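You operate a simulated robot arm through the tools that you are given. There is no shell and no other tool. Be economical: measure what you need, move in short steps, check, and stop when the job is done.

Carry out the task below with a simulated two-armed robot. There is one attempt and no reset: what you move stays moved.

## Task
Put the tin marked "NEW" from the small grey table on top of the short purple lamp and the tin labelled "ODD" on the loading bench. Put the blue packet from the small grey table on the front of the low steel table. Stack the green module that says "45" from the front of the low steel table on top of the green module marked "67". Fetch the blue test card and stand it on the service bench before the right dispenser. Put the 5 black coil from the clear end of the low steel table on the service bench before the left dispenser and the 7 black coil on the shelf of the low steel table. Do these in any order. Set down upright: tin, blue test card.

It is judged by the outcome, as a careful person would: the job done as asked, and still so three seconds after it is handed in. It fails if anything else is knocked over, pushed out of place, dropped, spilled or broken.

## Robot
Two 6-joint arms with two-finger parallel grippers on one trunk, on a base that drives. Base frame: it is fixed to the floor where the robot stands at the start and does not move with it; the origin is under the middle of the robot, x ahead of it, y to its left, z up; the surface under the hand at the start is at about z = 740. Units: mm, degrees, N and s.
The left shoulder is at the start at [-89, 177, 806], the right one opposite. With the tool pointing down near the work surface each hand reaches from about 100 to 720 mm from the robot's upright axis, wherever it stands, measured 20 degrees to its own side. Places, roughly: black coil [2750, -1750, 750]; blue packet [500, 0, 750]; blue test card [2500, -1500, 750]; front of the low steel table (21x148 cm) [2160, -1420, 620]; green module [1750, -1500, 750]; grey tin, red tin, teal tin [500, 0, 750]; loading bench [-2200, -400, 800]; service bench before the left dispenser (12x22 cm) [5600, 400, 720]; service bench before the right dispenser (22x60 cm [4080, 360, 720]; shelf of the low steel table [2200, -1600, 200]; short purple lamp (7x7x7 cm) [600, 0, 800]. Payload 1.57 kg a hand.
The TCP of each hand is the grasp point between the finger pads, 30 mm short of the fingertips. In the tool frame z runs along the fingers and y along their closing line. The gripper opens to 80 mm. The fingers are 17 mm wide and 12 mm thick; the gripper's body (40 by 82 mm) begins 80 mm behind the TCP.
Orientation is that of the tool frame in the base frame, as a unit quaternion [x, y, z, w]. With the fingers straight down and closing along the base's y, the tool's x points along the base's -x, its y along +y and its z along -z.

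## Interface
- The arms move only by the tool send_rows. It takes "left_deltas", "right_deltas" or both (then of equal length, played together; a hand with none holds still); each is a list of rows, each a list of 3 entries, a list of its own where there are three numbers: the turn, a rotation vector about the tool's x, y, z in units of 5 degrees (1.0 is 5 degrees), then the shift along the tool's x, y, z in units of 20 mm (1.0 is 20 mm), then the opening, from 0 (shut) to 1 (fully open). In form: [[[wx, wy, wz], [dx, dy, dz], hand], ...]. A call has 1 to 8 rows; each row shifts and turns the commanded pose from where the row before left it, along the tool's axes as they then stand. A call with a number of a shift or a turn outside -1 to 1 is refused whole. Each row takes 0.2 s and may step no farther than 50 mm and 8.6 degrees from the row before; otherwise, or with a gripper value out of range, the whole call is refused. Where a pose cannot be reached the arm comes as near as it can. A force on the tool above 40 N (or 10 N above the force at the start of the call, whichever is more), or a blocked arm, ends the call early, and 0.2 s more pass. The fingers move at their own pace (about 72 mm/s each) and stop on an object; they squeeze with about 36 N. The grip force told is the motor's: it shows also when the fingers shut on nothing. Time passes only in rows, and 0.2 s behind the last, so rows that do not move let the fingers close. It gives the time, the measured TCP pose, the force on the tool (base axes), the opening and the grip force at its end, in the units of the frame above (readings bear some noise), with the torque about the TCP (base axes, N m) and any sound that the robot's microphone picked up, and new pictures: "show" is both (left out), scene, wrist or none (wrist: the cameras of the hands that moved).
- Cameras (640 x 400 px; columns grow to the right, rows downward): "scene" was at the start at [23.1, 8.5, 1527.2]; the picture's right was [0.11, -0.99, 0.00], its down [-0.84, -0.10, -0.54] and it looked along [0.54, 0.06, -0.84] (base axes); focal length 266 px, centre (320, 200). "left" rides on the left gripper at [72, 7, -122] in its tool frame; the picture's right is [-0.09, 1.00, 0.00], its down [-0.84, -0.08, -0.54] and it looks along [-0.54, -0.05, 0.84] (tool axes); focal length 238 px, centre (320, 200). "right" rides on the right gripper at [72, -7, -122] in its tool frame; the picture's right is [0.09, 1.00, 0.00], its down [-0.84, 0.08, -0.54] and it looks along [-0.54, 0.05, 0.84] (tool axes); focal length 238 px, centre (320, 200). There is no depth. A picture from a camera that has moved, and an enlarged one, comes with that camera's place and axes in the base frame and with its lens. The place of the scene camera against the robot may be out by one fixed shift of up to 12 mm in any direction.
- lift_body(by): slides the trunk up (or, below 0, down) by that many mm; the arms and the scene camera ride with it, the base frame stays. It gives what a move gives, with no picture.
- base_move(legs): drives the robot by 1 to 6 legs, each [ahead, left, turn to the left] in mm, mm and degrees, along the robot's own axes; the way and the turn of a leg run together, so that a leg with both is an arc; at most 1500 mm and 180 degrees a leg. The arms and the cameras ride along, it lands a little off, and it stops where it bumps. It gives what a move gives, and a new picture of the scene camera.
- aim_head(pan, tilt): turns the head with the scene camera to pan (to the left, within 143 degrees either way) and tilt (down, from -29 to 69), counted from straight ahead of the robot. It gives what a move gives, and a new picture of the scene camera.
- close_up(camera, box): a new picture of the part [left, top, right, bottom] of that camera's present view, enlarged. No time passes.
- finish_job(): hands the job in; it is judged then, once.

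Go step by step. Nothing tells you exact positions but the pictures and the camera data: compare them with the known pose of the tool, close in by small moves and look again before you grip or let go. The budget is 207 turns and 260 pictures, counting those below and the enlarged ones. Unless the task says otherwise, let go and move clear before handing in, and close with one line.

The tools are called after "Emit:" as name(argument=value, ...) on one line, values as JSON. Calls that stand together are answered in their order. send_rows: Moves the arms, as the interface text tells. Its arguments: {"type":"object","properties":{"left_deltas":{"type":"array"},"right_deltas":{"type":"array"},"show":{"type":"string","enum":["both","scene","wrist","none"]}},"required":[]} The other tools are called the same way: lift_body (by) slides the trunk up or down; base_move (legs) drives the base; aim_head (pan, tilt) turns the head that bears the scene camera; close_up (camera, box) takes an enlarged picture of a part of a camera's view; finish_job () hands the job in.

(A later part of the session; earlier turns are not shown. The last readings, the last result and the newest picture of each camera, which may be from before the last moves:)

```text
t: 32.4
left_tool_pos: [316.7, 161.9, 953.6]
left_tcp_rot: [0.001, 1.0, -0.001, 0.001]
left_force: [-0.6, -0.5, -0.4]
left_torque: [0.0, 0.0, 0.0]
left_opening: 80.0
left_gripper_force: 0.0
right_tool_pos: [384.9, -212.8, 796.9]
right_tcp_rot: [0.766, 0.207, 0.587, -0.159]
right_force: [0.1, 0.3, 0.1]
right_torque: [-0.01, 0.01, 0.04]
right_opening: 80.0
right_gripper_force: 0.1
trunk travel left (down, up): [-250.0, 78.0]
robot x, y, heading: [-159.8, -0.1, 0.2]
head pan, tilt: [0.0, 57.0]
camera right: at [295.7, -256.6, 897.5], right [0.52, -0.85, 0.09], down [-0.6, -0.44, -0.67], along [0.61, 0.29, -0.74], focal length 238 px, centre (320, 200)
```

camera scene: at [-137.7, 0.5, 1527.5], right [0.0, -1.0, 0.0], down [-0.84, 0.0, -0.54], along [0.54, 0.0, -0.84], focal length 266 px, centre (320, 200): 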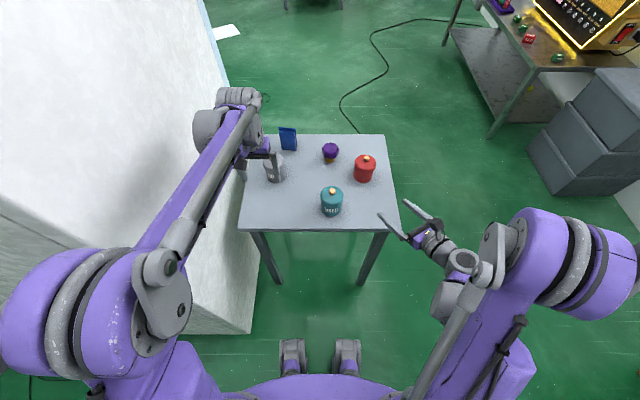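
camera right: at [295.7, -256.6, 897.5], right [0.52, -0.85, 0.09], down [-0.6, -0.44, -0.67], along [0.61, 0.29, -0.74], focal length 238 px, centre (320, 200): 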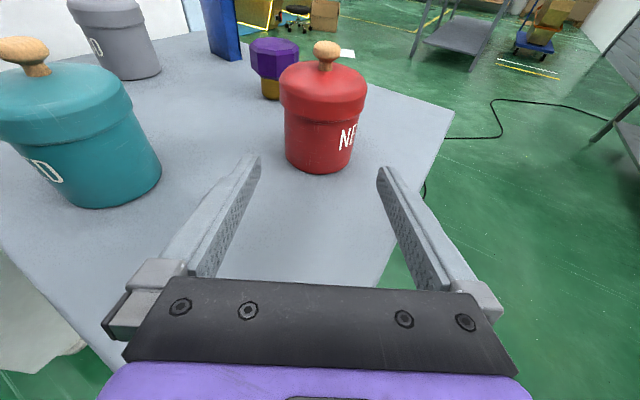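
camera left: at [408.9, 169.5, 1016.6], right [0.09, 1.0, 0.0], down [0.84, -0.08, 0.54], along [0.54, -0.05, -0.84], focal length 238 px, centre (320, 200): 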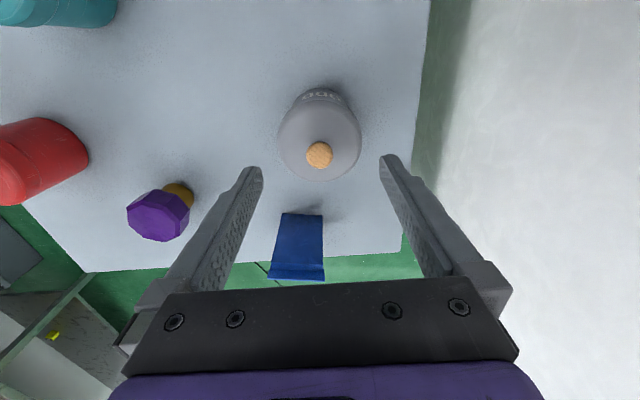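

The red tin is centred and the body band below the lid is plain to see. I advance along the fingers.

Emit:
send_rows(right_deltas=[[[0, 0, 0], [0, 0, 0.82], 1], [[0, 0, 0], [0, 0, 0.82], 1], [[0, 0, 0], [0, 0, 0.82], 1], [[0, 0, 0], [0, 0, 0.82], 1], [[0, 0, 0], [0, 0, 0.82], 1], [[0, 0, 0], [0, 0, 0.82], 1], [[0, 0, 0], [0, 0, 0.82], 1]], show="wrist")

```text
t: 34.0
left_tool_pos: [316.6, 162.8, 953.8]
left_tcp_rot: [0.0, 1.0, -0.002, 0.001]
left_force: [-0.5, 0.3, -0.2]
left_torque: [-0.02, 0.0, 0.02]
left_opening: 80.0
left_gripper_force: 0.0
right_tool_pos: [481.2, -157.0, 766.0]
right_tcp_rot: [0.767, 0.206, 0.587, -0.157]
right_force: [0.7, -0.5, 0.3]
right_torque: [-0.02, 0.0, -0.01]
right_opening: 80.3
right_gripper_force: 0.1
trunk travel left (down, up): [-250.0, 78.0]
robot x, y, heading: [-161.8, 0.5, 0.2]
head pan, tilt: [0.0, 57.0]
camera right: at [392.4, -201.4, 867.3], right [0.52, -0.85, 0.09], down [-0.6, -0.44, -0.67], along [0.61, 0.29, -0.74], focal length 238 px, centre (320, 200)
```

right: 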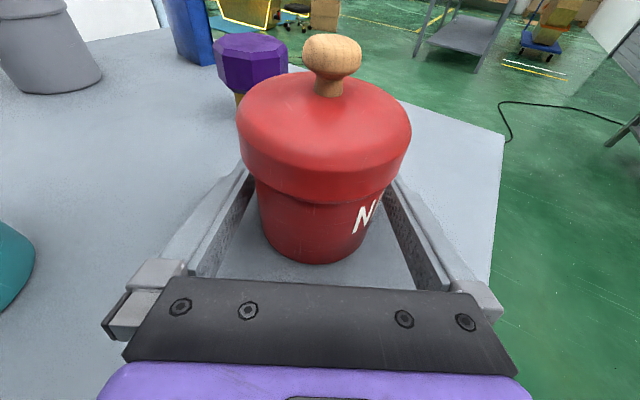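

The tin's body is between the fingers, below the lid. I close and lift a bit.

Emit:
send_rows(right_deltas=[[[0, 0, 0], [0, 0, 0], 0], [[0, 0, 0], [0, 0, 0], 0], [[0, 0, 0], [0, 0, 0], 0]], show="none")

Emit:
send_rows(right_deltas=[[[0, 0, 0], [0.48, 0, -0.13], 0], [[0, 0, 0], [0.97, 0, -0.26], 0], [[0, 0, 0], [0.97, 0, -0.26], 0], [[0, 0, 0], [0.97, 0, -0.26], 0], [[0, 0, 0], [0.97, 0, -0.26], 0], [[0, 0, 0], [0.97, 0, -0.26], 0]])

```text
t: 34.8
left_tool_pos: [316.5, 162.6, 954.6]
left_tcp_rot: [0.001, 1.0, -0.001, 0.001]
left_force: [0.3, -0.1, -0.3]
left_torque: [0.0, -0.01, 0.01]
left_opening: 80.3
left_gripper_force: 0.0
right_tool_pos: [481.7, -157.1, 767.2]
right_tcp_rot: [0.766, 0.207, 0.587, -0.159]
right_force: [0.2, -0.7, -0.3]
right_torque: [0.02, 0.03, 0.0]
right_opening: 67.7
right_gripper_force: 36.2
trunk travel left (down, up): [-250.0, 78.0]
robot x, y, heading: [-158.5, 1.0, 0.1]
head pan, tilt: [0.0, 57.0]
```

```text
t: 36.2
left_tool_pos: [316.8, 162.1, 954.1]
left_tcp_rot: [0.001, 1.0, -0.001, 0.002]
left_force: [0.0, 0.1, -0.3]
left_torque: [-0.02, 0.02, 0.03]
left_opening: 80.0
left_gripper_force: 0.1
right_tool_pos: [479.5, -155.1, 876.7]
right_tcp_rot: [0.766, 0.206, 0.587, -0.158]
right_force: [0.4, -0.2, -0.7]
right_torque: [0.01, 0.03, -0.03]
right_opening: 67.7
right_gripper_force: 36.0
trunk travel left (down, up): [-250.0, 78.0]
robot x, y, heading: [-161.6, -2.0, 0.2]
head pan, tilt: [0.0, 57.0]
camera scene: at [-137.2, 0.6, 1527.5], right [0.0, -1.0, 0.0], down [-0.84, 0.0, -0.54], along [0.54, 0.0, -0.84], focal length 266 px, centre (320, 200)
camera right: at [391.2, -200.1, 978.4], right [0.52, -0.85, 0.09], down [-0.6, -0.44, -0.67], along [0.61, 0.29, -0.74], focal length 238 px, centre (320, 200)
```

scene: 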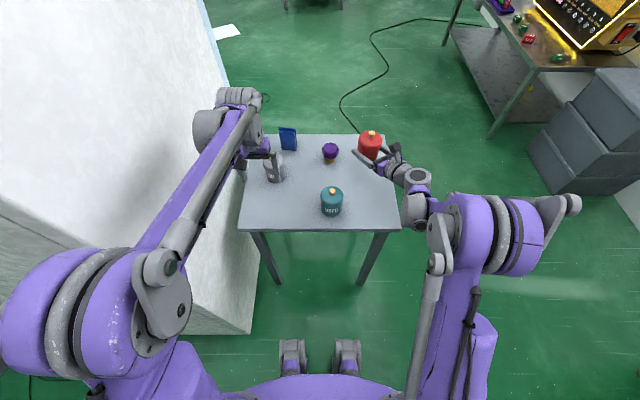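
right: 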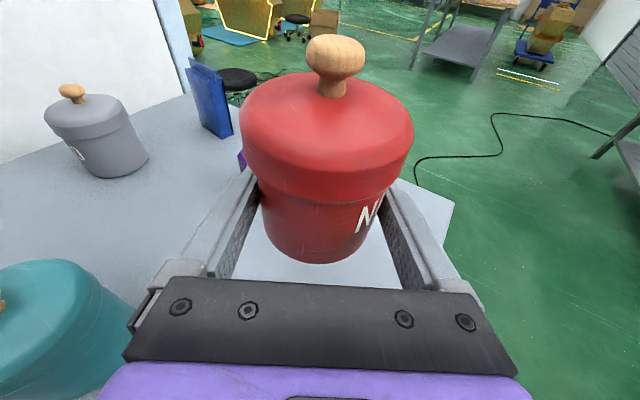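

The NEW tin is held by its body. Now I measure the lamp precisely with the scene and left cameras.

Emit:
close_up(camera="scene", box=[300, 130, 364, 170])

Emit:
close_up(camera="left", box=[0, 0, 640, 400])

```text
10.00 times, centred on (332, 150) of scene
camera zoom: at [-137.2, 0.6, 1527.5], right [0.0, -1.0, 0.0], down [-0.84, 0.0, -0.54], along [0.54, 0.0, -0.84], focal length 2657 px, centre (200, 700)
```

zoom: 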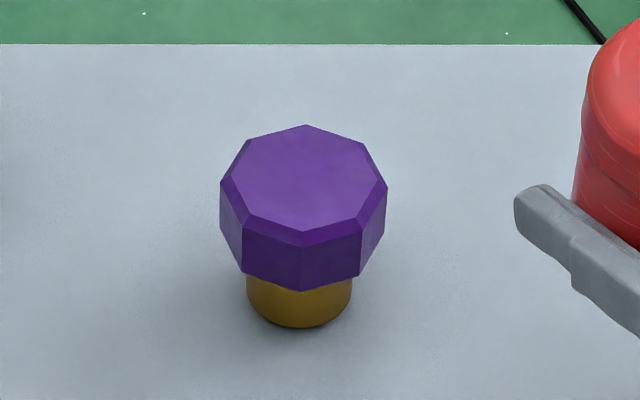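

```text
1.00 times, centred on (320, 200) of left (not enlarged: the box is as wide or as high as the picture)
camera zoom: at [245.2, 169.5, 1076.4], right [0.09, 1.0, 0.0], down [0.84, -0.08, 0.54], along [0.54, -0.05, -0.84], focal length 238 px, centre (320, 200)
```

zoom: 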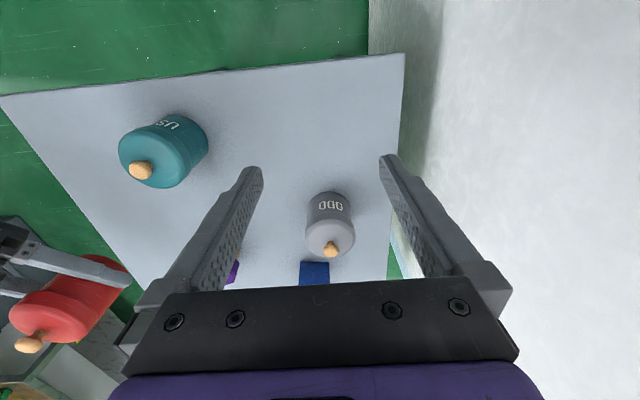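

The lamp has a flat octagonal top at about (567,-38,797). I bring the left camera nearer for a second measurement.

Emit:
send_rows(left_deltas=[[[0, 0, 0], [-1, -0.9, 0], 1], [[0, 0, 0], [-1, -0.9, 0], 1], [[0, 0, 0], [-1, -0.9, 0], 1], [[0, 0, 0], [-1, -0.9, 0], 1], [[0, 0, 0], [-1, -0.9, 0], 1], [[0, 0, 0], [-1, -0.9, 0], 1], [[0, 0, 0], [-1, -0.9, 0], 1]], show="none")

Emit:
close_up(camera="left", box=[160, 60, 480, 260])

```text
t: 37.8
left_tool_pos: [456.8, 34.6, 955.6]
left_tcp_rot: [0.0, 1.0, -0.001, 0.0]
left_force: [0.5, 0.0, -0.6]
left_torque: [-0.02, 0.03, -0.02]
left_opening: 79.9
left_gripper_force: 0.0
right_tool_pos: [479.9, -154.6, 877.2]
right_tcp_rot: [0.766, 0.207, 0.587, -0.159]
right_force: [0.7, -0.5, -1.7]
right_torque: [-0.01, -0.01, 0.02]
right_opening: 67.9
right_gripper_force: 36.2
trunk travel left (down, up): [-250.0, 78.0]
robot x, y, heading: [-159.7, 1.5, 0.0]
head pan, tilt: [0.0, 57.0]
```

```text
2.00 times, centred on (320, 160) of left
camera zoom: at [386.3, 41.7, 1076.9], right [0.09, 1.0, 0.0], down [0.84, -0.08, 0.54], along [0.54, -0.05, -0.84], focal length 477 px, centre (320, 280)
```

zoom: 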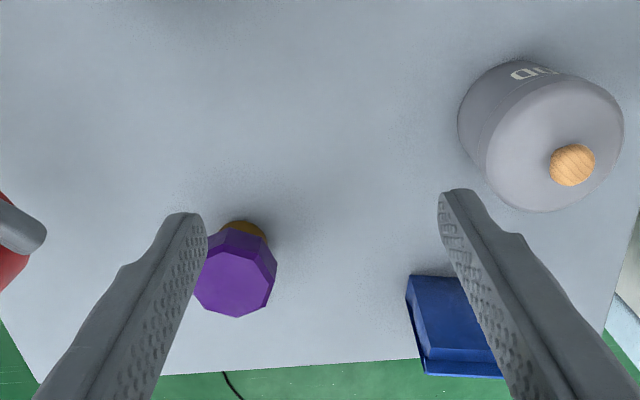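

Second measurement gives (563,-34); I take the lamp at (565,-36). The left hand withdraws and the right carries the tin over the lamp.

Emit:
send_rows(left_deltas=[[[0, 0, 0], [1, 0.9, 0], 1], [[0, 0, 0], [1, 0.9, 0], 1], [[0, 0, 0], [1, 0.9, 0], 1], [[0, 0, 0], [1, 0.9, 0], 1], [[0, 0, 0], [1, 0.9, 0], 1], [[0, 0, 0], [1, 0.9, 0], 1], [[0, 0, 0], [1, 0.9, 0], 1]], right_deltas=[[[0, 0, 0], [0.246, -0.432, 0.919], 0], [[0, 0, 0], [0.246, -0.432, 0.919], 0], [[0, 0, 0], [0.246, -0.432, 0.919], 0], [[0, 0, 0], [0.246, -0.432, 0.919], 0], [[0, 0, 0], [0.246, -0.432, 0.919], 0], [[0, 0, 0], [0.246, -0.432, 0.919], 0], [[0, 0, 0], [0.246, -0.432, 0.919], 0]], show="none")

Emit:
close_up(camera="scene", box=[280, 100, 376, 160])

Emit:
close_up(camera="right", box=[160, 20, 480, 300])

```text
t: 39.4
left_tool_pos: [316.4, 162.6, 955.5]
left_tcp_rot: [0.0, 1.0, -0.001, 0.002]
left_force: [0.4, 0.1, 0.2]
left_torque: [0.0, 0.01, -0.01]
left_opening: 80.0
left_gripper_force: 0.1
right_tool_pos: [566.4, -36.4, 876.0]
right_tcp_rot: [0.766, 0.207, 0.587, -0.158]
right_force: [-0.5, 0.8, -1.0]
right_torque: [0.02, 0.02, -0.02]
right_opening: 68.0
right_gripper_force: 35.6
trunk travel left (down, up): [-250.0, 78.0]
robot x, y, heading: [-162.1, 0.2, 0.3]
head pan, tilt: [0.0, 57.0]
```

```text
6.67 times, centred on (328, 130) of scene
camera zoom: at [-137.2, 1.2, 1527.5], right [0.0, -1.0, 0.0], down [-0.84, 0.0, -0.54], along [0.54, 0.0, -0.84], focal length 1771 px, centre (267, 667)
```

zoom: 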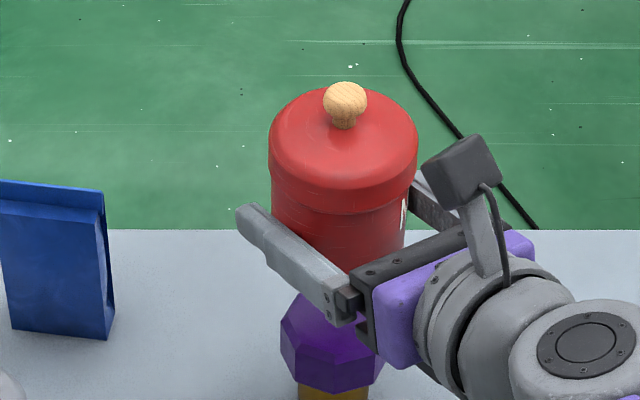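

```text
1.43 times, centred on (320, 160) of right
camera zoom: at [476.9, -80.0, 977.7], right [0.52, -0.85, 0.09], down [-0.6, -0.44, -0.67], along [0.61, 0.29, -0.74], focal length 340 px, centre (320, 257)
```

zoom: 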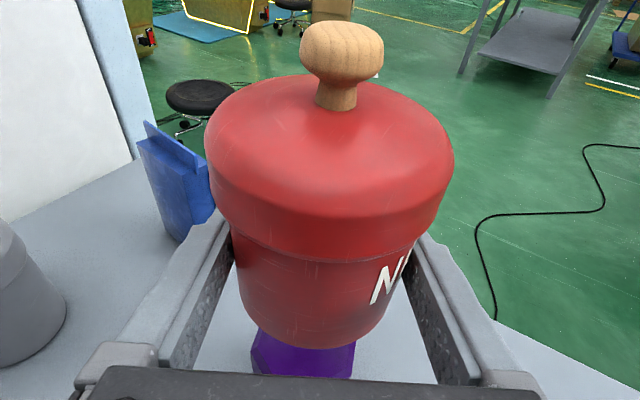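

The tin is aligned over the lamp. I lower it to just above the top, then by small steps.

Emit:
send_rows(right_deltas=[[[0, 0, 0], [-0.58, 0, 0.155], 0], [[0, 0, 0], [-0.58, 0, 0.155], 0], [[0, 0, 0], [-0.58, 0, 0.155], 0], [[0, 0, 0], [-0.48, 0, 0.129], 0], [[0, 0, 0], [-0.07, 0, 0.019], 0], [[0, 0, 0], [0, 0, 0], 0]], show="none")

Emit:
close_up(camera="scene", box=[280, 110, 376, 170])

Emit:
close_up(camera="right", box=[200, 100, 420, 300])

```text
t: 40.8
left_tool_pos: [315.9, 162.5, 956.7]
left_tcp_rot: [0.001, 1.0, -0.001, 0.002]
left_force: [-0.3, 0.0, -0.3]
left_torque: [-0.02, -0.05, -0.01]
left_opening: 79.9
left_gripper_force: 0.0
right_tool_pos: [564.2, -37.9, 830.6]
right_tcp_rot: [0.766, 0.206, 0.588, -0.158]
right_force: [4.8, 0.9, 16.1]
right_torque: [0.06, -0.15, 0.0]
right_opening: 67.8
right_gripper_force: 35.7
trunk travel left (down, up): [-250.0, 78.0]
robot x, y, heading: [-158.5, -1.8, 0.0]
head pan, tilt: [0.0, 57.0]
```

```text
6.67 times, centred on (328, 140) of scene
camera zoom: at [-138.3, 0.7, 1527.7], right [0.0, -1.0, 0.0], down [-0.84, 0.0, -0.55], along [0.55, 0.0, -0.84], focal length 1771 px, centre (267, 600)
```

zoom: 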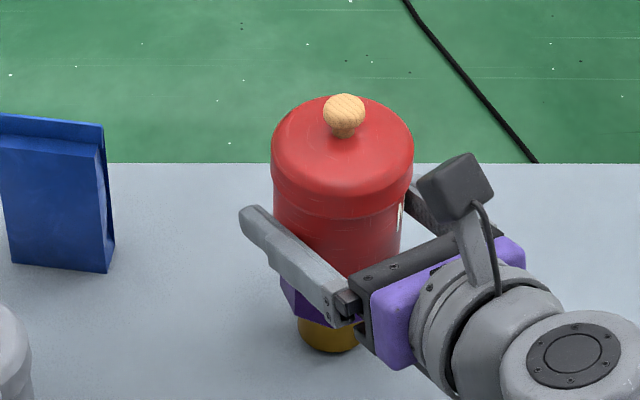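

```text
2.00 times, centred on (310, 200) of right
camera zoom: at [474.6, -81.5, 931.2], right [0.52, -0.85, 0.09], down [-0.6, -0.44, -0.67], along [0.61, 0.29, -0.74], focal length 477 px, centre (340, 200)
```

zoom: 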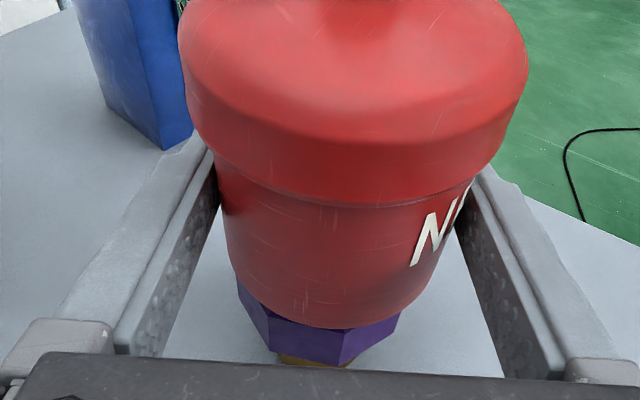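

The tin rests on the lamp with a light push. I ease the push, then open slowly.

Emit:
send_rows(right_deltas=[[[0, 0, 0], [0.12, 0, -0.032], 0], [[0, 0, 0], [0, 0, 0], 0]], show="none")

```text
t: 41.4
left_tool_pos: [316.6, 162.2, 955.8]
left_tcp_rot: [-0.001, 1.0, -0.001, 0.001]
left_force: [0.4, -0.5, -0.5]
left_torque: [-0.01, -0.03, 0.01]
left_opening: 80.3
left_gripper_force: 0.1
right_tool_pos: [564.9, -38.4, 831.1]
right_tcp_rot: [0.767, 0.207, 0.587, -0.158]
right_force: [-0.3, 0.0, -1.4]
right_torque: [-0.01, -0.03, -0.01]
right_opening: 67.8
right_gripper_force: 35.5
trunk travel left (down, up): [-250.0, 78.0]
robot x, y, heading: [-158.5, 2.3, 0.0]
head pan, tilt: [0.0, 57.0]
```

Nearly force-free. I lower 1 mm, open, and back straight out.

Emit:
send_rows(right_deltas=[[[0, 0, 0], [-0.06, 0, 0.016], 0], [[0, 0, 0], [0, 0, 0], 0.9], [[0, 0, 0], [0, 0, 0], 1]], show="wrist")

```text
t: 42.2
left_tool_pos: [317.5, 161.2, 955.4]
left_tcp_rot: [0.0, 1.0, -0.001, 0.0]
left_force: [-0.4, 0.5, 0.7]
left_torque: [0.0, -0.01, -0.03]
left_opening: 80.2
left_gripper_force: 0.1
right_tool_pos: [564.4, -38.1, 831.1]
right_tcp_rot: [0.766, 0.206, 0.587, -0.158]
right_force: [0.1, 0.6, -0.9]
right_torque: [-0.03, 0.0, 0.0]
right_opening: 80.0
right_gripper_force: 0.1
trunk travel left (down, up): [-250.0, 78.0]
robot x, y, heading: [-162.7, 1.8, -0.1]
head pan, tilt: [0.0, 57.0]
camera right: at [475.7, -81.9, 931.3], right [0.52, -0.85, 0.09], down [-0.6, -0.44, -0.67], along [0.61, 0.29, -0.74], focal length 238 px, centre (320, 200)
```

right: 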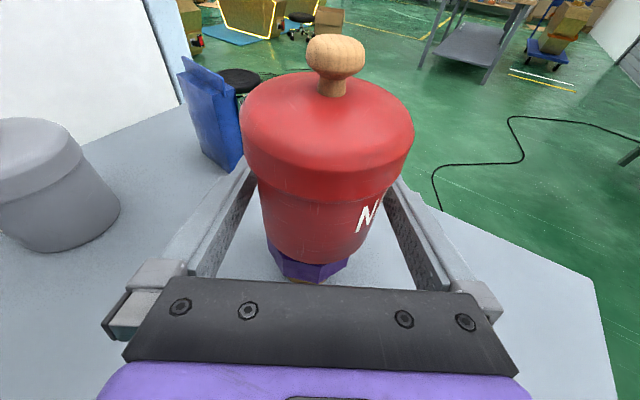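

It stands by itself. I back straight out 120 mm and look.

Emit:
send_rows(right_deltas=[[[0, 0, 0], [0, 0, -0.6], 1], [[0, 0, 0], [0, 0, -0.9], 1], [[0, 0, 0], [0, 0, -1], 1], [[0, 0, 0], [0, 0, -1], 1], [[0, 0, 0], [0, 0, -1], 1], [[0, 0, 0], [0, 0, -1], 1], [[0, 0, 0], [0, 0, -1], 1]], show="wrist")

Emit:
close_up(camera="scene", box=[240, 100, 400, 200])

```text
t: 43.8
left_tool_pos: [315.9, 162.4, 956.1]
left_tcp_rot: [0.0, 1.0, -0.001, 0.002]
left_force: [0.9, 0.2, -0.3]
left_torque: [0.0, -0.01, 0.03]
left_opening: 80.0
left_gripper_force: 0.1
right_tool_pos: [456.4, -98.8, 865.0]
right_tcp_rot: [0.766, 0.207, 0.587, -0.158]
right_force: [0.2, 0.5, 1.3]
right_torque: [-0.02, -0.02, 0.01]
right_opening: 79.9
right_gripper_force: 0.1
trunk travel left (down, up): [-250.0, 78.0]
robot x, y, heading: [-161.0, -0.5, 0.2]
head pan, tilt: [0.0, 57.0]
camera right: at [366.7, -144.0, 966.2], right [0.52, -0.85, 0.09], down [-0.6, -0.44, -0.67], along [0.61, 0.29, -0.74], focal length 238 px, centre (320, 200)
```

right: 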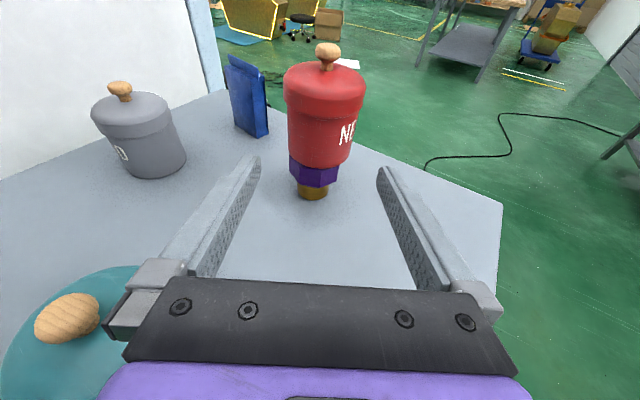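

```text
4.00 times, centred on (320, 150) of scene
camera zoom: at [-137.5, 0.3, 1527.5], right [0.0, -1.0, 0.0], down [-0.84, 0.0, -0.55], along [0.55, 0.0, -0.84], focal length 1063 px, centre (320, 400)
```

zoom: 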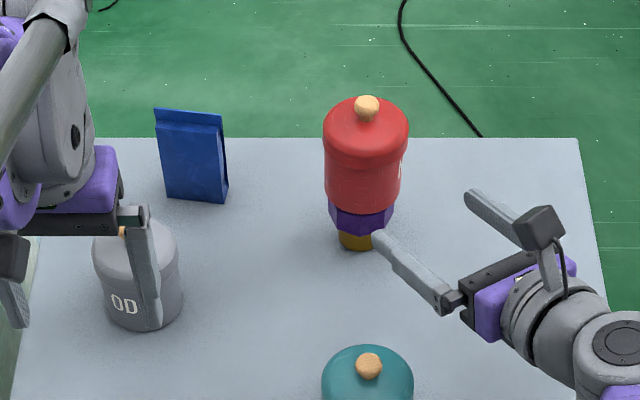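

NEW is on the lamp. Next: the right hand (already turned) takes ODD, while the left goes to the blue packet near (625,127). I raise the right and move the left over the packet.

Emit:
send_rows(left_deltas=[[[0, 0, 0], [-0.975, -0.11, 0], 1], [[0, 0, 0], [-0.975, -0.11, 0], 1], [[0, 0, 0], [-0.975, -0.11, 0], 1], [[0, 0, 0], [-0.975, -0.11, 0], 1], [[0, 0, 0], [-0.975, -0.11, 0], 1], [[0, 0, 0], [-0.975, -0.11, 0], 1], [[0, 0, 0], [-0.975, -0.11, 0], 1], [[0, 0, 0], [-0.975, -0.11, 0], 1]], right_deltas=[[[0, 0, 0], [0.966, 0, -0.26], 1], [[0, 0, 0], [0.966, 0, -0.26], 1], [[0, 0, 0], [0.966, 0, -0.26], 1], [[0, 0, 0], [0.483, 0, -0.13], 1], [[0, 0, 0], [0, 0, 0], 1], [[0, 0, 0], [0, 0, 0], 1], [[0, 0, 0], [0, 0, 0], 1], [[0, 0, 0], [0, 0, 0], 1]], show="none")

Emit:
send_rows(left_deltas=[[[0, 0, 0], [-0.975, -0.11, 0], 1], [[0, 0, 0], [-0.975, -0.11, 0], 1], [[0, 0, 0], [-0.975, -0.11, 0], 1], [[0, 0, 0], [-0.975, -0.11, 0], 1], [[0, 0, 0], [-0.975, -0.11, 0], 1], [[0, 0, 0], [-0.975, -0.11, 0], 1], [[0, 0, 0], [-0.975, -0.11, 0], 1], [[0, 0, 0], [-0.975, -0.11, 0], 1]], show="wrist")

```text
t: 45.6
left_tool_pos: [472.6, 145.8, 953.5]
left_tcp_rot: [0.001, 1.0, -0.001, 0.001]
left_force: [0.5, 0.0, -0.4]
left_torque: [0.02, 0.01, -0.01]
left_opening: 80.2
left_gripper_force: 0.1
right_tool_pos: [457.2, -99.5, 933.1]
right_tcp_rot: [0.766, 0.206, 0.588, -0.158]
right_force: [-0.4, -0.8, 0.1]
right_torque: [-0.02, 0.0, -0.02]
right_opening: 80.1
right_gripper_force: 0.1
trunk travel left (down, up): [-250.0, 78.0]
robot x, y, heading: [-161.7, 0.0, 0.1]
head pan, tilt: [0.0, 57.0]
```

```text
t: 47.4
left_tool_pos: [497.9, 140.4, 945.5]
left_tcp_rot: [-0.001, 1.0, -0.001, 0.002]
left_force: [0.0, -0.2, 0.6]
left_torque: [0.02, 0.01, 0.0]
left_opening: 80.2
left_gripper_force: 0.0
left hand out of reach, approached as far as the arm can: row 2, 3, 4, 5, 6, 7, 8
right_tool_pos: [457.1, -99.8, 933.8]
right_tcp_rot: [0.766, 0.206, 0.588, -0.158]
right_force: [-0.4, 0.3, -0.8]
right_torque: [0.02, 0.0, 0.0]
right_opening: 80.1
right_gripper_force: 0.1
trunk travel left (down, up): [-250.0, 78.0]
robot x, y, heading: [-162.2, 0.7, 0.2]
head pan, tilt: [0.0, 57.0]
camera left: at [426.8, 148.2, 1067.8], right [0.09, 1.0, 0.0], down [0.84, -0.08, 0.54], along [0.54, -0.05, -0.84], focal length 238 px, centre (320, 200)
```

left: 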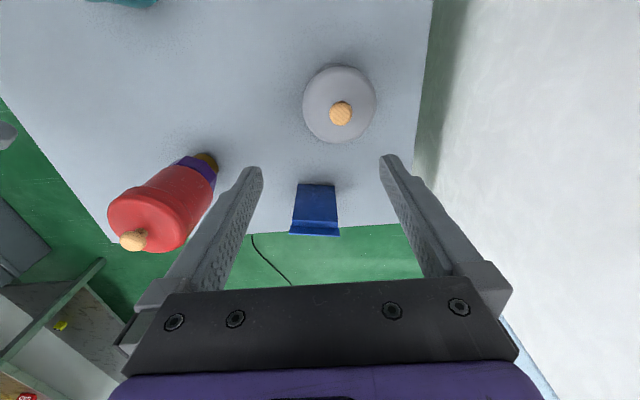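

The packet is out of the left arm's reach from here, so ODD comes first. I lift the left hand high and out of the way.

Emit:
send_rows(left_deltas=[[[0, 0, 0], [1, 0.2, -0.5], 1], [[0, 0, 0], [1, 0.2, -1], 1], [[0, 0, 0], [1, 0.2, -1], 1], [[0, 0, 0], [1, 0.2, -1], 1], [[0, 0, 0], [1, 0.2, -1], 1], [[0, 0, 0], [1, 0.2, -1], 1], [[0, 0, 0], [0.5, 0.2, -1], 1], [[0, 0, 0], [0, 0.2, -1], 1]], show="none")

```text
t: 49.2
left_tool_pos: [368.3, 174.7, 1096.1]
left_tcp_rot: [0.0, 1.0, -0.001, 0.001]
left_force: [-0.1, -0.5, -0.4]
left_torque: [-0.01, 0.01, 0.0]
left_opening: 80.0
left_gripper_force: 0.1
right_tool_pos: [457.2, -99.9, 933.5]
right_tcp_rot: [0.767, 0.207, 0.587, -0.158]
right_force: [0.5, -0.4, 0.7]
right_torque: [-0.02, -0.02, -0.01]
right_opening: 79.9
right_gripper_force: 0.1
trunk travel left (down, up): [-250.0, 78.0]
robot x, y, heading: [-163.9, -2.0, -0.0]
head pan, tilt: [0.0, 57.0]
```

Emit:
send_rows(right_deltas=[[[0, 0, 0], [0.047, -0.98, 0.177], 1], [[0, 0, 0], [0.047, -0.98, 0.177], 1], [[0, 0, 0], [0.047, -0.98, 0.177], 1], [[0, 0, 0], [0.047, -0.98, 0.177], 1], [[0, 0, 0], [0.047, -0.98, 0.177], 1], [[0, 0, 0], [0.047, -0.98, 0.177], 1], [[0, 0, 0], [0.047, -0.98, 0.177], 1], [[0, 0, 0], [0.047, -0.98, 0.177], 1]], left_deltas=[[[0, 0, 0], [0, 0, -1], 1], [[0, 0, 0], [0, 0, -1], 1], [[0, 0, 0], [0, 0, -1], 1], [[0, 0, 0], [0, 0, 0], 1], [[0, 0, 0], [0, 0, 0], 1], [[0, 0, 0], [0, 0, 0], 1], [[0, 0, 0], [0, 0, 0], 1], [[0, 0, 0], [0, 0, 0], 1]], show="none")

Emit:
send_rows(right_deltas=[[[0, 0, 0], [0.047, -0.98, 0.177], 1], [[0, 0, 0], [0.047, -0.98, 0.177], 1], [[0, 0, 0], [0.047, -0.98, 0.177], 1], [[0, 0, 0], [-0.939, 0, 0.251], 1], [[0, 0, 0], [-0.939, 0, 0.251], 1], [[0, 0, 0], [-0.939, 0, 0.251], 1], [[0, 0, 0], [-0.939, 0, 0.251], 1]])

```text
t: 51.0
left_tool_pos: [368.9, 173.4, 1155.3]
left_tcp_rot: [0.0, 1.0, -0.001, 0.001]
left_force: [-0.2, 0.3, 0.0]
left_torque: [0.0, 0.0, 0.01]
left_opening: 79.9
left_gripper_force: 0.0
right_tool_pos: [403.2, 49.2, 935.4]
right_tcp_rot: [0.767, 0.207, 0.587, -0.158]
right_force: [0.0, 0.1, -0.1]
right_torque: [-0.02, -0.01, 0.02]
right_opening: 80.1
right_gripper_force: 0.0
trunk travel left (down, up): [-250.0, 78.0]
robot x, y, heading: [-161.6, -1.3, 0.2]
head pan, tilt: [0.0, 57.0]
```

```text
t: 52.6
left_tool_pos: [369.9, 172.4, 1155.6]
left_tcp_rot: [0.0, 1.0, -0.001, 0.001]
left_force: [-0.7, 0.7, -0.7]
left_torque: [0.03, -0.01, -0.01]
left_opening: 80.0
left_gripper_force: 0.0
right_tool_pos: [384.2, 107.2, 854.9]
right_tcp_rot: [0.767, 0.207, 0.587, -0.158]
right_force: [-0.7, 0.8, 0.9]
right_torque: [0.02, 0.02, 0.0]
right_opening: 79.8
right_gripper_force: 0.0
trunk travel left (down, up): [-250.0, 78.0]
robot x, y, heading: [-158.5, 0.6, 0.2]
head pan, tilt: [0.0, 57.0]
camera scene: at [-136.5, 0.6, 1527.5], right [0.0, -1.0, 0.0], down [-0.84, 0.0, -0.54], along [0.54, 0.0, -0.84], focal length 266 px, centre (320, 200)
camera right: at [294.5, 62.2, 955.2], right [0.52, -0.85, 0.09], down [-0.6, -0.44, -0.67], along [0.61, 0.29, -0.74], focal length 238 px, centre (320, 200)
```

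scene: 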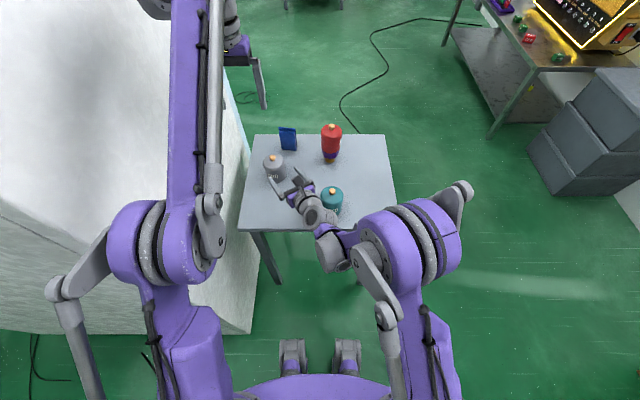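
right: 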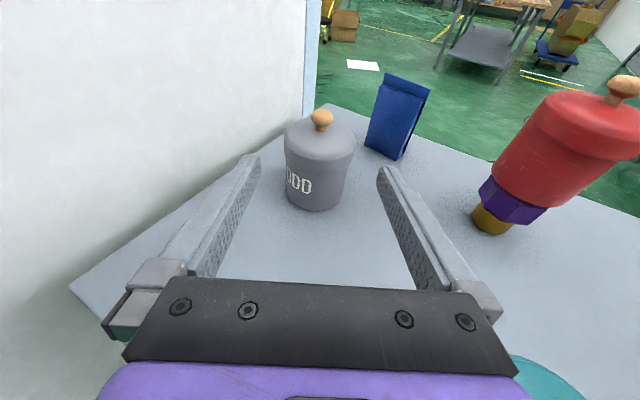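

The view is good, but the wrist is close to the teal tin; I check the gap.

Emit:
close_up(camera="scene", box=[260, 140, 388, 260])

Emit:
close_up(camera="left", box=[0, 0, 640, 400])

```text
3.33 times, centred on (324, 200) of scene
camera zoom: at [-136.5, 0.6, 1527.5], right [0.0, -1.0, 0.0], down [-0.84, 0.0, -0.54], along [0.54, 0.0, -0.84], focal length 886 px, centre (307, 200)
```

zoom: 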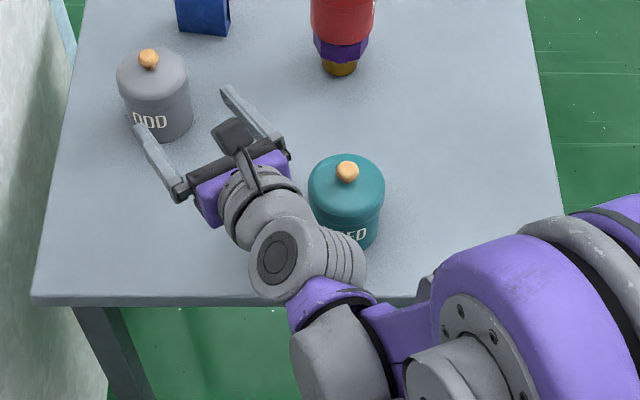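

```text
1.00 times, centred on (320, 200) of left (not enlarged: the box is as wide or as high as the picture)
camera zoom: at [298.1, 179.8, 1276.9], right [0.09, 1.0, 0.0], down [0.84, -0.08, 0.54], along [0.54, -0.05, -0.84], focal length 238 px, centre (320, 200)
```

zoom: 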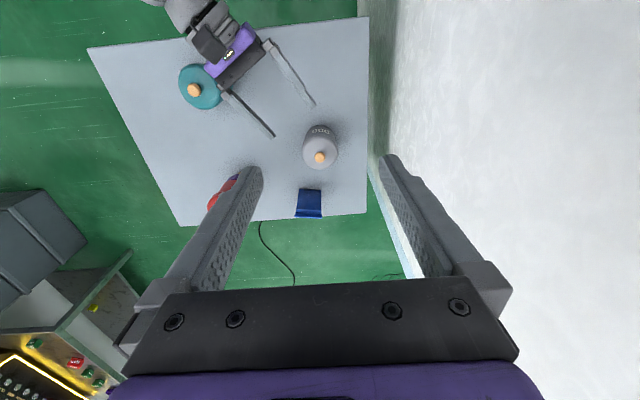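

Lowering here would graze the teal tin. I turn the hand 30° so it points straight ahead, which swings the wrist away.

Emit:
send_rows(right_deltas=[[[-0.966, 0, 0.259], [0, 0, 0], 1], [[-0.966, 0, 0.259], [0, 0, 0], 1], [[-0.966, 0, 0.259], [0, 0, 0], 1], [[-0.966, 0, 0.259], [0, 0, 0], 1], [[-0.966, 0, 0.259], [0, 0, 0], 1], [[-0.966, 0, 0.259], [0, 0, 0], 1]], show="none")

Emit:
send_rows(right_deltas=[[[0, 0, 0], [0, -0.93, 0], 1], [[0, 0, 0], [0, -0.93, 0], 1], [[0, 0, 0], [0, -0.93, 0], 1], [[0, 0, 0], [-0.75, 0, 0], 1], [[0, 0, 0], [-0.75, 0, 0], 1], [[0, 0, 0], [-0.75, 0, 0], 1], [[0, 0, 0], [-0.75, 0, 0], 1]])

```text
t: 54.0
left_tool_pos: [368.5, 172.6, 1154.2]
left_tcp_rot: [-0.001, 1.0, -0.001, 0.002]
left_force: [0.6, -0.1, 0.8]
left_torque: [-0.01, 0.0, -0.02]
left_opening: 80.0
left_gripper_force: 0.1
right_tool_pos: [407.8, 61.7, 882.5]
right_tcp_rot: [0.736, 0.109, 0.657, -0.12]
right_force: [0.6, -0.2, 0.8]
right_torque: [-0.04, 0.0, 0.04]
right_opening: 80.3
right_gripper_force: 0.1
right hand out of reach, approached as far as the arm can: row 2, 3, 4, 5, 6
trunk travel left (down, up): [-250.0, 78.0]
robot x, y, heading: [-161.1, 0.7, 0.1]
head pan, tilt: [0.0, 57.0]
```

```text
t: 55.6
left_tool_pos: [369.4, 172.7, 1154.9]
left_tcp_rot: [0.0, 1.0, 0.0, 0.0]
left_force: [-0.4, -0.3, -0.1]
left_torque: [0.02, 0.01, -0.03]
left_opening: 79.9
left_gripper_force: 0.1
right_tool_pos: [389.5, 103.0, 823.9]
right_tcp_rot: [0.743, 0.081, 0.657, -0.096]
right_force: [0.8, 0.1, -0.3]
right_torque: [0.01, 0.01, -0.04]
right_opening: 80.1
right_gripper_force: 0.1
right hand out of reach, approached as far as the arm can: row 1
trunk travel left (down, up): [-250.0, 78.0]
robot x, y, heading: [-163.0, 0.6, 0.2]
head pan, tilt: [0.0, 57.0]
camera scene: at [-136.8, 0.6, 1527.5], right [0.0, -1.0, 0.0], down [-0.84, 0.0, -0.54], along [0.54, 0.0, -0.84], focal length 266 px, centre (320, 200)
camera right: at [279.3, 80.8, 910.0], right [0.26, -0.97, 0.06], down [-0.6, -0.2, -0.77], along [0.75, 0.16, -0.64], focal length 238 px, centre (320, 200)
```

scene: 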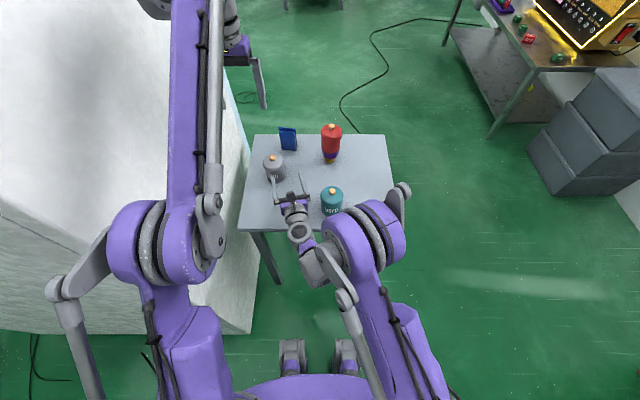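
right: 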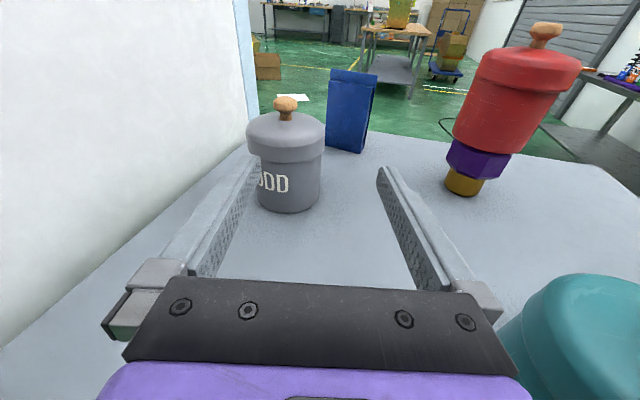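

The hand now points about 15° left and nearly level. I shift left, away from the teal tin, then lower.

Emit:
send_rows(right_deltas=[[[0, 0, 0], [0, -0.85, 0], 1], [[0, 0, 0], [0, -0.85, 0], 1], [[0, 0, 0], [-0.77, 0, 0.06], 1], [[0, 0, 0], [-0.77, 0, 0.06], 1], [[0, 0, 0], [-0.77, 0, 0.06], 1]])

```text
t: 56.8
left_tool_pos: [369.0, 172.7, 1155.0]
left_tcp_rot: [0.0, 1.0, -0.001, 0.001]
left_force: [0.0, -0.6, 0.6]
left_torque: [0.02, 0.02, -0.02]
left_opening: 80.0
left_gripper_force: 0.0
right_tool_pos: [379.5, 138.7, 779.0]
right_tcp_rot: [0.743, 0.08, 0.658, -0.095]
right_force: [-0.2, -0.9, -0.7]
right_torque: [-0.05, -0.01, 0.02]
right_opening: 80.1
right_gripper_force: 0.1
trunk travel left (down, up): [-250.0, 78.0]
robot x, y, heading: [-163.3, -4.3, 0.2]
head pan, tilt: [0.0, 57.0]
camera scene: at [-136.7, 0.5, 1527.5], right [0.0, -1.0, 0.0], down [-0.84, 0.0, -0.54], along [0.54, 0.0, -0.84], focal length 266 px, centre (320, 200)
camera right: at [269.7, 113.9, 864.4], right [0.26, -0.97, 0.06], down [-0.6, -0.2, -0.77], along [0.75, 0.16, -0.64], focal length 238 px, centre (320, 200)
```

scene: 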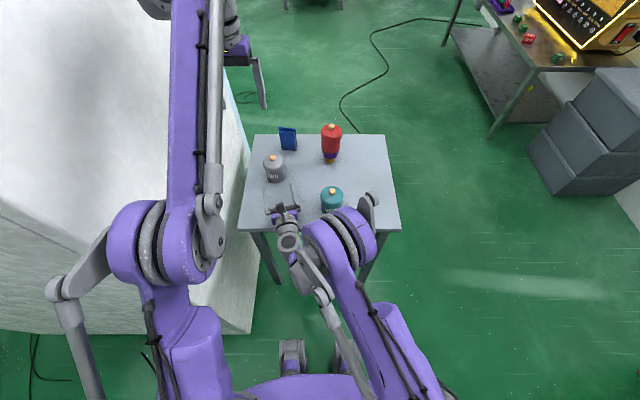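
right: 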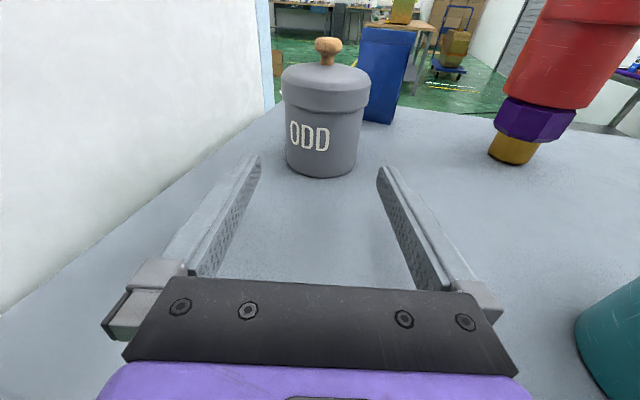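

ODD is centred. I advance onto it.

Emit:
send_rows(right_deltas=[[[0, 0, 0], [0, 0, 0.75], 1], [[0, 0, 0], [0, 0, 0.75], 1], [[0, 0, 0], [0, 0, 0.75], 1], [[0, 0, 0], [0, 0, 0.75], 1], [[0, 0, 0], [0, 0, 0.75], 1], [[0, 0, 0], [0, 0, 0.75], 1], [[0, 0, 0], [0, 0, 0.75], 1]])

```text
t: 58.4
left_tool_pos: [366.0, 171.1, 1157.7]
left_tcp_rot: [0.0, 1.0, 0.001, 0.002]
left_force: [-0.1, -0.5, -0.1]
left_torque: [-0.01, 0.05, 0.0]
left_opening: 80.0
left_gripper_force: 0.0
right_tool_pos: [474.8, 163.4, 771.9]
right_tcp_rot: [0.741, 0.083, 0.66, -0.095]
right_force: [-11.8, -3.9, 30.0]
right_torque: [-1.17, 2.67, -0.05]
right_opening: 80.2
right_gripper_force: 0.0
trunk travel left (down, up): [-250.0, 78.0]
robot x, y, heading: [-164.8, -2.7, 0.1]
head pan, tilt: [0.0, 57.0]
stopped in row 7 (right hand): the force on the tool passed its limit at 66 N (the readings are from after the stop); the commanded pose is now the measured one
camera scene: at [-141.0, -0.8, 1527.7], right [0.0, -1.0, 0.0], down [-0.84, 0.0, -0.55], along [0.55, 0.0, -0.84], focal length 266 px, centre (320, 200)
camera right: at [363.7, 139.7, 857.3], right [0.26, -0.96, 0.06], down [-0.6, -0.21, -0.77], along [0.76, 0.16, -0.63], focal length 238 px, centre (320, 200)
```

scene: 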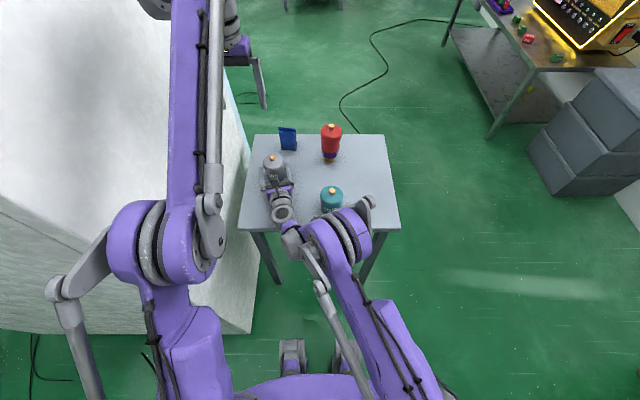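
right: 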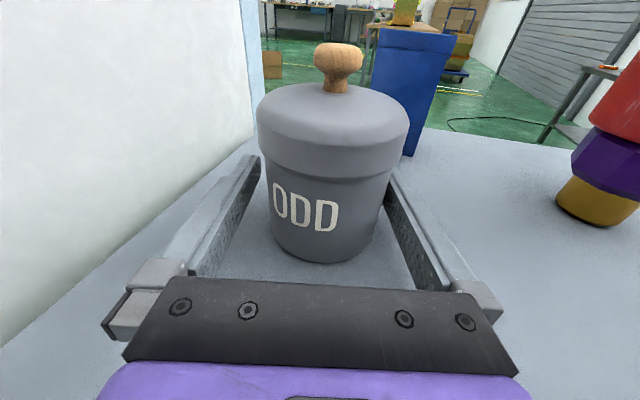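

The wrist touched the table top (upward force). I raise the hand 5 mm and tip the back of it up 7°, without gripping yet.

Emit:
send_rows(right_deltas=[[[0, 0, 0], [0.25, 0, 0], 1], [[0, -0.75, 0], [0, 0, 0], 1], [[0, -0.75, 0], [0, 0, 0], 1], [[0, 0, 0], [0, 0, 0.25], 1]], show="wrist")

```text
t: 59.4
left_tool_pos: [368.8, 171.6, 1154.5]
left_tcp_rot: [0.0, 1.0, -0.002, 0.0]
left_force: [0.7, 0.0, 1.5]
left_torque: [0.03, 0.0, -0.01]
left_opening: 79.9
left_gripper_force: 0.0
right_tool_pos: [482.3, 164.9, 771.6]
right_tcp_rot: [0.784, 0.087, 0.609, -0.089]
right_force: [-0.1, 0.0, 0.2]
right_torque: [0.01, 0.03, 0.01]
right_opening: 80.1
right_gripper_force: 0.1
trunk travel left (down, up): [-250.0, 78.0]
robot x, y, heading: [-162.4, -0.5, 0.3]
head pan, tilt: [0.0, 57.0]
camera right: at [383.8, 143.6, 871.9], right [0.27, -0.96, 0.06], down [-0.69, -0.23, -0.68], along [0.67, 0.14, -0.73], focal length 238 px, centre (320, 200)
```

right: 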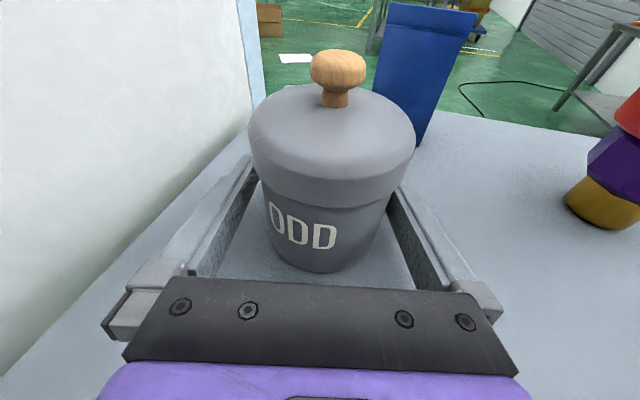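

Free again and centred. I grip and lift.

Emit:
send_rows(right_deltas=[[[0, 0, 0], [0, 0, 0], 0], [[0, 0, 0], [0, 0, 0], 0], [[0, 0, 0], [0, 0, 0], 0]], show="none")

Emit:
send_rows(right_deltas=[[[0, 0, 0], [0.48, 0, -0.1], 0], [[0, 0, 0], [0.97, 0, -0.2], 0], [[0, 0, 0], [0.97, 0, -0.2], 0], [[0, 0, 0], [0.97, 0, -0.2], 0], [[0, 0, 0], [0.97, 0, -0.2], 0], [[0, 0, 0], [0.97, 0, -0.2], 0], [[0, 0, 0], [0.97, 0, -0.2], 0]])

```text
t: 60.2
left_tool_pos: [368.9, 172.2, 1154.5]
left_tcp_rot: [0.0, 1.0, -0.001, 0.001]
left_force: [-0.2, -0.7, -0.1]
left_torque: [-0.01, 0.03, 0.0]
left_opening: 80.1
left_gripper_force: 0.0
right_tool_pos: [481.6, 165.1, 772.3]
right_tcp_rot: [0.784, 0.087, 0.608, -0.09]
right_force: [1.0, -0.5, 0.2]
right_torque: [-0.07, 0.01, 0.03]
right_opening: 69.6
right_gripper_force: 35.6
trunk travel left (down, up): [-250.0, 78.0]
robot x, y, heading: [-161.9, -1.6, 0.2]
head pan, tilt: [0.0, 57.0]
```

```text
t: 61.8
left_tool_pos: [368.8, 172.4, 1154.5]
left_tcp_rot: [0.001, 1.0, -0.001, 0.002]
left_force: [0.0, -0.8, 0.1]
left_torque: [-0.01, -0.01, 0.01]
left_opening: 80.0
left_gripper_force: 0.0
right_tool_pos: [488.5, 162.0, 900.1]
right_tcp_rot: [0.784, 0.088, 0.608, -0.09]
right_force: [-0.8, -0.4, -1.2]
right_torque: [0.01, -0.01, 0.0]
right_opening: 69.1
right_gripper_force: 35.8
trunk travel left (down, up): [-250.0, 78.0]
robot x, y, heading: [-157.7, 0.6, 0.1]
head pan, tilt: [0.0, 57.0]
camera scene: at [-137.5, 0.3, 1527.5], right [0.0, -1.0, 0.0], down [-0.84, 0.0, -0.54], along [0.54, 0.0, -0.84], focal length 266 px, centre (320, 200)
camera right: at [390.0, 139.7, 1000.3], right [0.27, -0.96, 0.06], down [-0.69, -0.23, -0.68], along [0.67, 0.14, -0.73], focal length 238 px, centre (320, 200)
```

scene: 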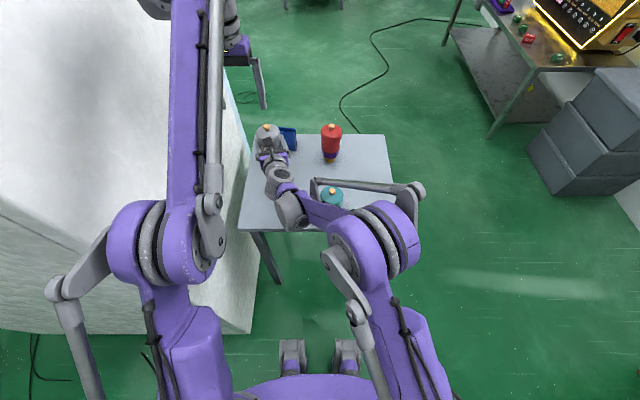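
right: 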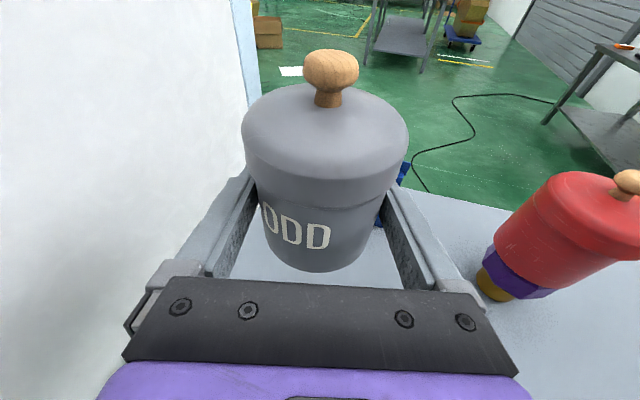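

ODD is held, lid on. I back it off, then carry it to the right side, clear of the left hand and the NEW tin.

Emit:
send_rows(right_deltas=[[[0, 0, 0], [0.18, -0.2, -0.8], 0], [[0, 0, 0], [0.18, -0.2, -0.8], 0], [[0, 0, 0], [0.18, -0.2, -0.8], 0], [[0, 0, 0], [0.18, -0.2, -0.8], 0], [[0, 0, 0], [0.148, 0.963, -0.293], 0], [[0, 0, 0], [0.148, 0.963, -0.293], 0], [[0, 0, 0], [0.148, 0.963, -0.293], 0], [[0, 0, 0], [0.148, 0.963, -0.293], 0]], show="none")

Emit:
send_rows(right_deltas=[[[0, 0, 0], [0.148, 0.963, -0.293], 0], [[0, 0, 0], [0.148, 0.963, -0.293], 0], [[0, 0, 0], [0.148, 0.963, -0.293], 0], [[0, 0, 0], [0.148, 0.963, -0.293], 0], [[0, 0, 0], [0.148, 0.963, -0.293], 0], [[0, 0, 0], [0.148, 0.963, -0.293], 0], [[0, 0, 0], [0.9, 0.4, -0.2], 0], [[0, 0, 0], [0.9, 0.4, -0.2], 0]], show="scene")

```text
t: 63.6
left_tool_pos: [369.6, 172.8, 1154.3]
left_tcp_rot: [0.0, 1.0, -0.001, 0.002]
left_force: [0.5, 0.0, 0.1]
left_torque: [0.0, -0.02, 0.01]
left_opening: 80.3
left_gripper_force: 0.0
right_tool_pos: [429.9, 82.8, 945.0]
right_tcp_rot: [0.784, 0.088, 0.608, -0.09]
right_force: [0.6, -0.2, -1.5]
right_torque: [0.02, 0.01, -0.03]
right_opening: 69.2
right_gripper_force: 35.8
trunk travel left (down, up): [-250.0, 78.0]
robot x, y, heading: [-159.8, -0.9, -0.2]
head pan, tilt: [0.0, 57.0]
```

```text
t: 65.4
left_tool_pos: [367.3, 173.6, 1154.5]
left_tcp_rot: [0.0, 1.0, -0.001, 0.002]
left_force: [0.2, 0.7, 0.2]
left_torque: [0.02, 0.0, -0.01]
left_opening: 80.3
left_gripper_force: 0.0
right_tool_pos: [419.9, -9.9, 1005.6]
right_tcp_rot: [0.784, 0.084, 0.609, -0.086]
right_force: [-0.4, -0.3, -1.3]
right_torque: [-0.01, -0.01, 0.08]
right_opening: 69.2
right_gripper_force: 36.1
right hand out of reach, approached as far as the arm can: row 5, 6, 7, 8
trunk travel left (down, up): [-250.0, 78.0]
robot x, y, heading: [-159.2, -1.6, 0.2]
head pan, tilt: [0.0, 57.0]
camera scene: at [-137.5, 0.3, 1527.5], right [0.0, -1.0, 0.0], down [-0.84, 0.0, -0.54], along [0.54, 0.0, -0.84], focal length 266 px, centre (320, 200)
```

scene: 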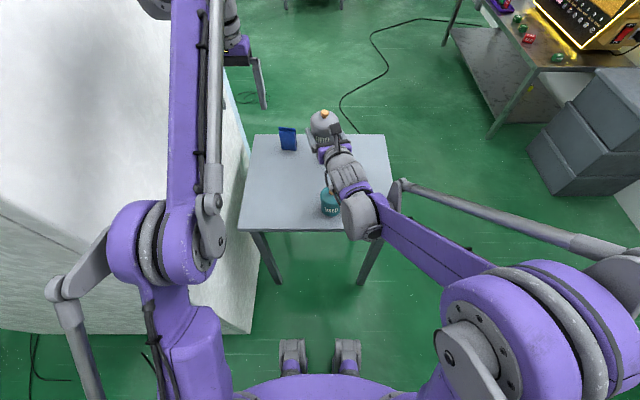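

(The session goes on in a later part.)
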